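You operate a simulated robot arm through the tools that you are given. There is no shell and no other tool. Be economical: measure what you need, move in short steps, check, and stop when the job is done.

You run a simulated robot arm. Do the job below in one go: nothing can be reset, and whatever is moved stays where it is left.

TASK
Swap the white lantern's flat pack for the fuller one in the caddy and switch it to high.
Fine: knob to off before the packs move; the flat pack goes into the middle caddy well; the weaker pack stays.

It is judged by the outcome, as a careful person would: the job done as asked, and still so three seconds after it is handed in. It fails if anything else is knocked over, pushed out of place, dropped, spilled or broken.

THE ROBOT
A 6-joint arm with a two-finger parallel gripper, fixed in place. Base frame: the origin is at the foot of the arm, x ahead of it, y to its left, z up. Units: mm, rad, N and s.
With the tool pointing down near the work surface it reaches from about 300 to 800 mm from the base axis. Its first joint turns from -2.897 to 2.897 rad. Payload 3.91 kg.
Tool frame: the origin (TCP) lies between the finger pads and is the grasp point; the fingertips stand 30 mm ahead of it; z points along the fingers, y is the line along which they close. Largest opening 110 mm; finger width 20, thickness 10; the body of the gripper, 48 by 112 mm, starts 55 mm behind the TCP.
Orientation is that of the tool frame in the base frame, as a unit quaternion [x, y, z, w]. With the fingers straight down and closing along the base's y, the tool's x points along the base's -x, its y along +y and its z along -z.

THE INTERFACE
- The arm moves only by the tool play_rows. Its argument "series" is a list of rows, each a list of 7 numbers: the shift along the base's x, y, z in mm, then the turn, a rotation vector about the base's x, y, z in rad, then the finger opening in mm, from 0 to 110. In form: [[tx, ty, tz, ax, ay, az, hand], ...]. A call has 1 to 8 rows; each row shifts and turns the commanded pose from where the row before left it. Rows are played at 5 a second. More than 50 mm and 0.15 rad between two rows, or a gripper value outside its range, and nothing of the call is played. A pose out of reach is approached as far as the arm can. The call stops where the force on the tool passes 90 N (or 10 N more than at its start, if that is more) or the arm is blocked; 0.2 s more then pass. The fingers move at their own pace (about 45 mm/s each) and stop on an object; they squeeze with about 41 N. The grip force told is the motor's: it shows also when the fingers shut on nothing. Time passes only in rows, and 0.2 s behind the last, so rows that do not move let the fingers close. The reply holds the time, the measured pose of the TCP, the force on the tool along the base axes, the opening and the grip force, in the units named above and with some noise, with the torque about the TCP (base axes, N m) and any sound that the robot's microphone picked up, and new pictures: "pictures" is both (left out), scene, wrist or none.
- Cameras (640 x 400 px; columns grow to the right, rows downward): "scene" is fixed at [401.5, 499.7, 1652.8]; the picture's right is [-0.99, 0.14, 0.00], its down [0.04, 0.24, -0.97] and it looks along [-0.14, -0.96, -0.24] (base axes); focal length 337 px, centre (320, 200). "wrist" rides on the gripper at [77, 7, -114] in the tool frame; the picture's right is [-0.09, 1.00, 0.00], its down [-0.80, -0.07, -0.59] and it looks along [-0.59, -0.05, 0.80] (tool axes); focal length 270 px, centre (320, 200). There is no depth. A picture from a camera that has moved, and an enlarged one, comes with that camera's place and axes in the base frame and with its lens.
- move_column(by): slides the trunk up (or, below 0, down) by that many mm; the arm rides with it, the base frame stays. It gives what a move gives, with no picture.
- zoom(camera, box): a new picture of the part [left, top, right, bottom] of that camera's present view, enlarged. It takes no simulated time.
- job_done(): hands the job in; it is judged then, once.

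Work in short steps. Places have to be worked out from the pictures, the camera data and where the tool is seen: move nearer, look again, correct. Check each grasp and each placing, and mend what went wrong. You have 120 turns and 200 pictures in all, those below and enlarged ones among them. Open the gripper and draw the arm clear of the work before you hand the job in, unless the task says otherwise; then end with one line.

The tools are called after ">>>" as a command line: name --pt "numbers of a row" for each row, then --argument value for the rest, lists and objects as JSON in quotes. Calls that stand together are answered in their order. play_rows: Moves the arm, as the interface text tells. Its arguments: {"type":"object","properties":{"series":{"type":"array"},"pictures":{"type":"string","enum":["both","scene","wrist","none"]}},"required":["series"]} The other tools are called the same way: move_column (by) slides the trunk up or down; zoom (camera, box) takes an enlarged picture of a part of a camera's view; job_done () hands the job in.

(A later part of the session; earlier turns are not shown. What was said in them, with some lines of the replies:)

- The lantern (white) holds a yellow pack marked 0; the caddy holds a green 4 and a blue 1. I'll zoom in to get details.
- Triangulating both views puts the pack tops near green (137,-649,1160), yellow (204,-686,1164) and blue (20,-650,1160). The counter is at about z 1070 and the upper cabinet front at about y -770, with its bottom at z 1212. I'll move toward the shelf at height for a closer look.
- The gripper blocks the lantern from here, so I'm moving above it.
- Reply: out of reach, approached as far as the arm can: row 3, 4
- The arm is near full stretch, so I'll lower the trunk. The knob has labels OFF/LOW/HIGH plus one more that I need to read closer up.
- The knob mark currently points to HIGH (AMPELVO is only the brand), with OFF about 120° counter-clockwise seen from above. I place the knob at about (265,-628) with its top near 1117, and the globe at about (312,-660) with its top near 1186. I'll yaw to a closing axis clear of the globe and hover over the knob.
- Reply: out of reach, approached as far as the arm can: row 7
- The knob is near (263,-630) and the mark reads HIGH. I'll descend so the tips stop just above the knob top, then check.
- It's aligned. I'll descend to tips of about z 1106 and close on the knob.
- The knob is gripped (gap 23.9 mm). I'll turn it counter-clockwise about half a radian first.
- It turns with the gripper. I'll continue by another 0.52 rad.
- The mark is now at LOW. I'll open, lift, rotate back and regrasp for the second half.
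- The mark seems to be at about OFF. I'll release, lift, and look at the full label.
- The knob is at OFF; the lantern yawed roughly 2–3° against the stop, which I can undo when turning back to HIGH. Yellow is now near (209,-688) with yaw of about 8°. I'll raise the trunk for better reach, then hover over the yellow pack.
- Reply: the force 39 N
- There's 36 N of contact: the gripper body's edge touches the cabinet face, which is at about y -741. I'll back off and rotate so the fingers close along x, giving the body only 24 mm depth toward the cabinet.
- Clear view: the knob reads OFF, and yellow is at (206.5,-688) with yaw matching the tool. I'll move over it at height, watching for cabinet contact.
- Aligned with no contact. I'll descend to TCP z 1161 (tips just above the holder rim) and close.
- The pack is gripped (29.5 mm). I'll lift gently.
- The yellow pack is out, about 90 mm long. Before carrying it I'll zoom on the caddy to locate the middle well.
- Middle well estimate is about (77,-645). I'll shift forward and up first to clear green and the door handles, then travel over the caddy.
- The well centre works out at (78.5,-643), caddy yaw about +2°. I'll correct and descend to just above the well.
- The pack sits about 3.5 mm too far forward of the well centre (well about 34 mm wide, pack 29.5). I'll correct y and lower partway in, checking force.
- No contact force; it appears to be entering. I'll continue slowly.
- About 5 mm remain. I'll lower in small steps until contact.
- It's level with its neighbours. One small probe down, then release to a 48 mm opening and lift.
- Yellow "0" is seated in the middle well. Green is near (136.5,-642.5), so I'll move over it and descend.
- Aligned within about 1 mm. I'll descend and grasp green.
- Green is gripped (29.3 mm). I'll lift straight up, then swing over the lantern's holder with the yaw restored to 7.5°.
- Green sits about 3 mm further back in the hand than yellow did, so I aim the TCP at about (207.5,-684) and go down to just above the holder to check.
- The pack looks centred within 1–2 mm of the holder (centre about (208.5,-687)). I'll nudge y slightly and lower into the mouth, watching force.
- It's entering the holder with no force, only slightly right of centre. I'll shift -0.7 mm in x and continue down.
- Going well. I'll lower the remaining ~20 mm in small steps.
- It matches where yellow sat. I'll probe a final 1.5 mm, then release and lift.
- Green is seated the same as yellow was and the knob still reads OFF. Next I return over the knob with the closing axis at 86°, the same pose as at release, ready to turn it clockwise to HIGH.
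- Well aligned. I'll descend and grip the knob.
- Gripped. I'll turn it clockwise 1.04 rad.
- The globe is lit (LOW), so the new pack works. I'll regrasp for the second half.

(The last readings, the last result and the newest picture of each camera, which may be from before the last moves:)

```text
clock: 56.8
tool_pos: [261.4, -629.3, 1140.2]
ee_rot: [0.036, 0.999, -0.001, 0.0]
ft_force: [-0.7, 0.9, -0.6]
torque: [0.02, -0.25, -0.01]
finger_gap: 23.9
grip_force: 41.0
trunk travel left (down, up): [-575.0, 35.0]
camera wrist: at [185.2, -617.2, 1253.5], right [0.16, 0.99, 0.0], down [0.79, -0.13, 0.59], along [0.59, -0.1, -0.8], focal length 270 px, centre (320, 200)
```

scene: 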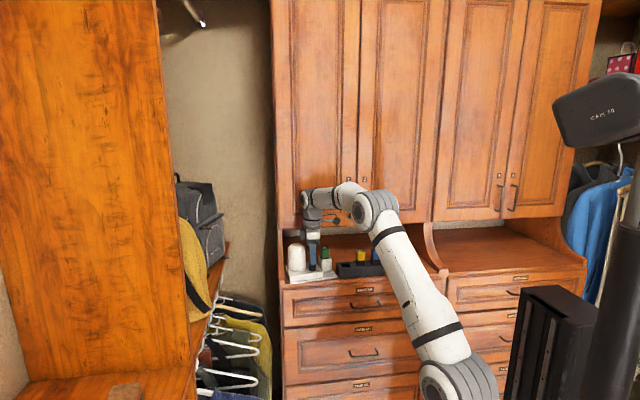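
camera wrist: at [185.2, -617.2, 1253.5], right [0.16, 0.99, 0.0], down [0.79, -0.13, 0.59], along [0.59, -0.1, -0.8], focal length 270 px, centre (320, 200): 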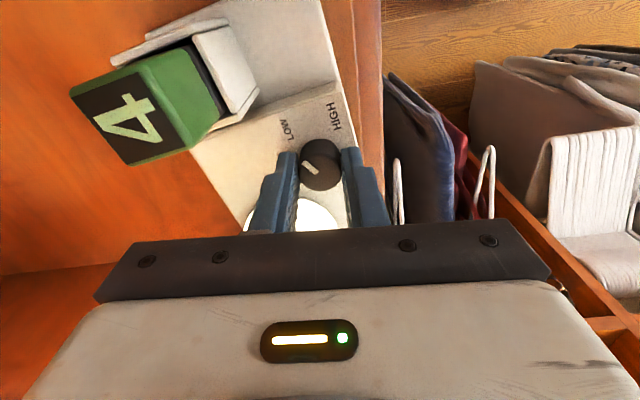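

>>> play_rows --pt "0 0 0 0 0 -0.13 15" --pt "0 0 0 0 0 -0.13 15" --pt "0 0 0 0 0 -0.13 15" --pt "0 0 0 0 0 -0.13 15" --pt "0 0 0 0 0 -0.13 15" --pt "0 0 0 0 0 -0.13 15" --pt "0 0 0 0 0 -0.13 15" --pt "0 0 0 0 0 -0.1 15" --pictures "wrist"

>>> zoom --camera "wrist" --box '[200, 60, 440, 240]'

>>> zoom --camera "scene" --box '[284, 236, 344, 290]'

```text
clock: 58.6
tool_pos: [261.6, -628.8, 1139.4]
ee_rot: [0.515, 0.857, -0.001, 0.0]
ft_force: [-0.6, -2.2, 5.6]
torque: [0.09, -0.02, 0.01]
finger_gap: 23.8
grip_force: 41.3
trunk travel left (down, up): [-575.0, 35.0]
camera wrist: at [231.8, -557.8, 1253.5], right [0.92, 0.39, 0.0], down [0.31, -0.74, 0.6], along [0.23, -0.55, -0.8], focal length 270 px, centre (320, 200)
```

wrist: 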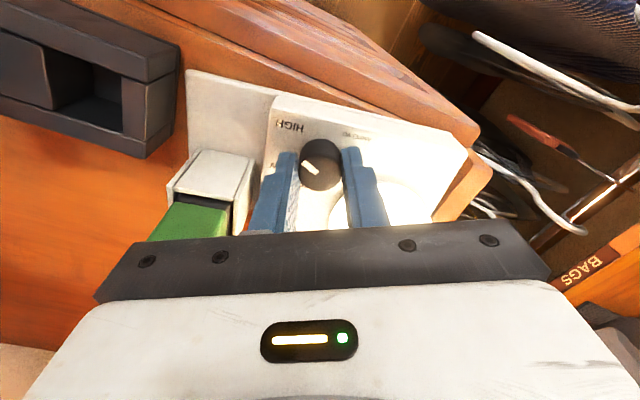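

```text
2.22 times, centred on (320, 150) of wrist
camera zoom: at [231.8, -557.8, 1253.5], right [0.92, 0.39, 0.0], down [0.31, -0.74, 0.6], along [0.23, -0.55, -0.8], focal length 601 px, centre (320, 311)
```

zoom: 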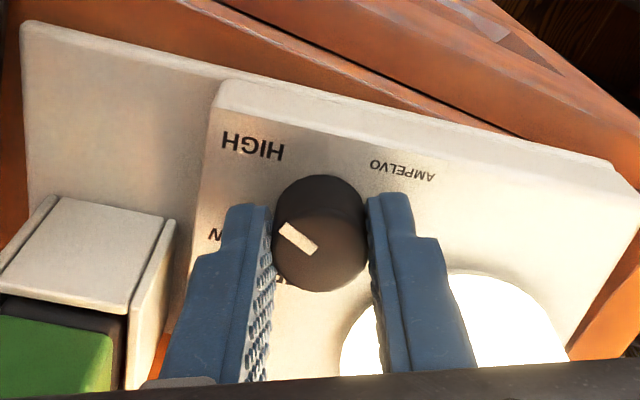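

```text
7.41 times, centred on (314, 263) of scene
camera zoom: at [401.5, 499.7, 1652.8], right [-0.99, 0.14, 0.0], down [0.04, 0.24, -0.97], along [-0.14, -0.96, -0.24], focal length 2494 px, centre (364, -267)
```

zoom: 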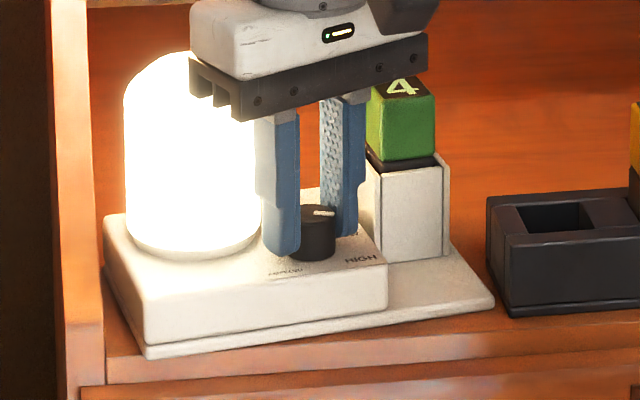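

The globe is now bright, so it's at HIGH. A small further turn (2.3°) should bring the mark and lantern back to their original angles.

>>> play_rows --pt "0 0 0 0 0 -0.02 15" --pt "0 0 0 0 0 -0.02 15" --pt "0 0 0 0 0 0 15" --pictures "none"

>>> zoom --camera "wrist" --box '[200, 60, 440, 240]'

```text
clock: 59.4
tool_pos: [261.6, -629.3, 1139.3]
ee_rot: [0.532, 0.846, -0.002, 0.0]
ft_force: [0.4, -3.9, 10.9]
torque: [0.32, 0.08, -0.02]
finger_gap: 23.8
grip_force: 41.1
trunk travel left (down, up): [-575.0, 35.0]
```

```text
2.22 times, centred on (320, 150) of wrist
camera zoom: at [234.6, -556.5, 1253.4], right [0.94, 0.35, 0.0], down [0.28, -0.75, 0.6], along [0.21, -0.56, -0.8], focal length 601 px, centre (320, 311)
```

zoom: 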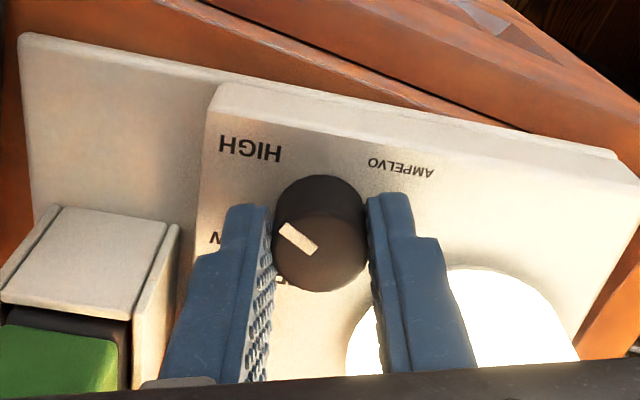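

Mark and label match the initial HIGH geometry, but a vertical force is building, so I'll stop here, release and lift clear.

>>> play_rows --pt "0 0 0 0 0 0 40" --pt "0 0 0 0 0 0 40" --pt "0 0 20 0 0 0 40" --pt "0 0 30 0 0 0 40" --pt "0 0 30 0 0 0 40" --pt "-10 25 0 0 0 0 60" --pt "-10 40 0 0 0 0 60" --pt "0 0 0 0 0 0 60"

>>> zoom --camera "scene" --box '[284, 236, 344, 290]'

>>> zoom --camera "wrist" --box '[220, 20, 460, 240]'

```text
clock: 61.2
tool_pos: [242.8, -565.4, 1217.5]
ee_rot: [0.532, 0.847, 0.0, 0.0]
ft_force: [-0.6, 0.1, -0.1]
torque: [-0.04, 0.01, -0.01]
finger_gap: 59.9
grip_force: 0.2
trunk travel left (down, up): [-575.0, 35.0]
camera wrist: at [215.5, -493.1, 1333.2], right [0.94, 0.35, 0.0], down [0.29, -0.75, 0.59], along [0.21, -0.56, -0.8], focal length 270 px, centre (320, 200)
```

scene: 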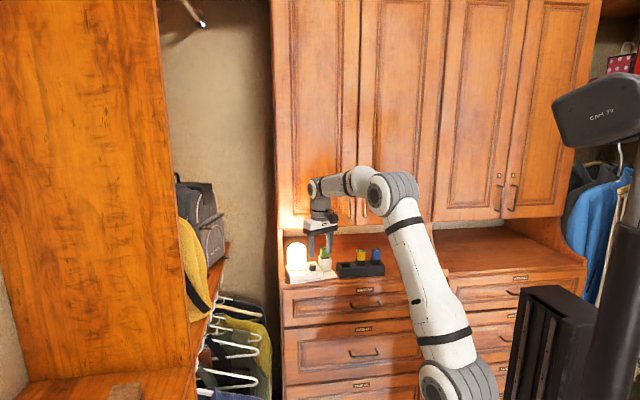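
wrist: 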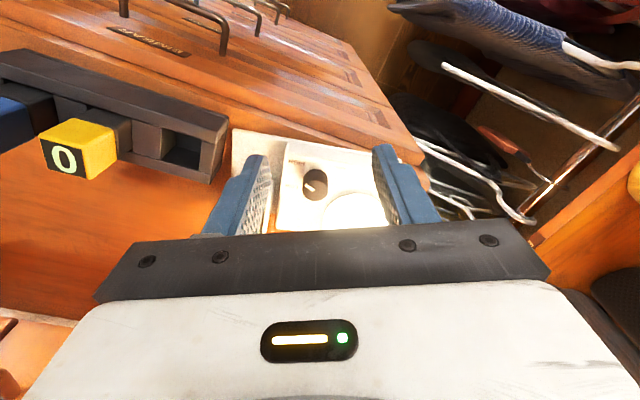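

```text
7.41 times, centred on (314, 263) of scene
camera zoom: at [401.5, 499.7, 1652.8], right [-0.99, 0.14, 0.0], down [0.04, 0.24, -0.97], along [-0.14, -0.96, -0.24], focal length 2494 px, centre (364, -267)
```

zoom: 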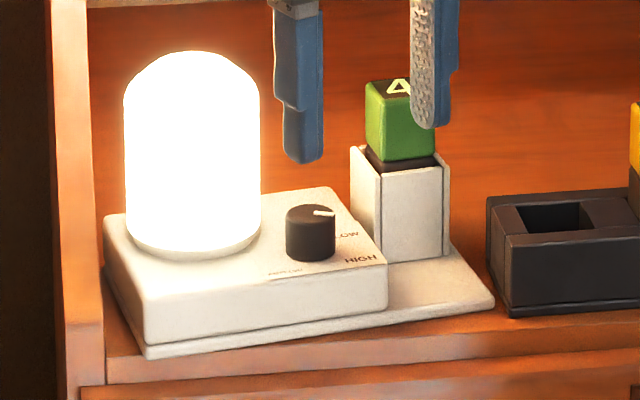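

```text
1.82 times, centred on (340, 130) of wrist
camera zoom: at [215.5, -493.1, 1333.2], right [0.94, 0.35, 0.0], down [0.29, -0.75, 0.59], along [0.21, -0.56, -0.8], focal length 491 px, centre (284, 327)
```

zoom: 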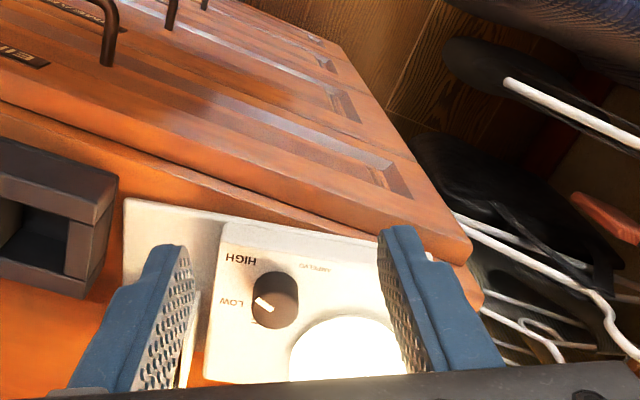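

The lantern glows bright with the mark in its original HIGH position, and all packs are seated. I'll retract the arm clear and take a final look.

>>> play_rows --pt "0 40 20 0 0 0 80" --pt "-20 40 20 0 0 0 80" --pt "-20 40 20 0 0 0 80" --pt "-20 40 20 0 0 0 80" --pt "-20 20 0 0 0 0 80" --pt "0 0 0 0 0 0 80" --pictures "none"

>>> zoom --camera "scene" --box '[280, 230, 400, 295]'

```text
clock: 62.6
tool_pos: [160.2, -385.3, 1298.7]
ee_rot: [0.532, 0.847, 0.0, 0.0]
ft_force: [0.0, 0.4, -0.2]
torque: [-0.01, -0.02, -0.02]
finger_gap: 79.8
grip_force: 0.1
trunk travel left (down, up): [-575.0, 35.0]
```

```text
5.33 times, centred on (340, 262) of scene
camera zoom: at [401.5, 499.7, 1652.8], right [-0.99, 0.14, 0.0], down [0.04, 0.24, -0.97], along [-0.14, -0.96, -0.24], focal length 1795 px, centre (213, -133)
```

zoom: 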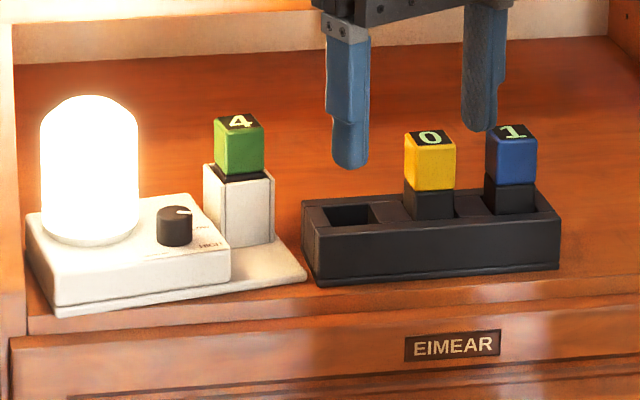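

Green 4 is in the lantern, which is lit on HIGH. Yellow 0 is in the middle well, blue 1 is untouched, and the arm is clear, so I'm handing in.

>>> job_done

```text
The job is handed in.
```

The white lantern now holds the fuller green "4" pack and is lit on HIGH; the knob was at OFF for the swap, the flat "0" pack is in the middle caddy well, and the weaker "1" pack was left alone. Turning the knob to OFF twisted the lantern about 3° on the shelf and it stayed there; the gripper also bumped the cabinet face once (36 N), with no damage seen.
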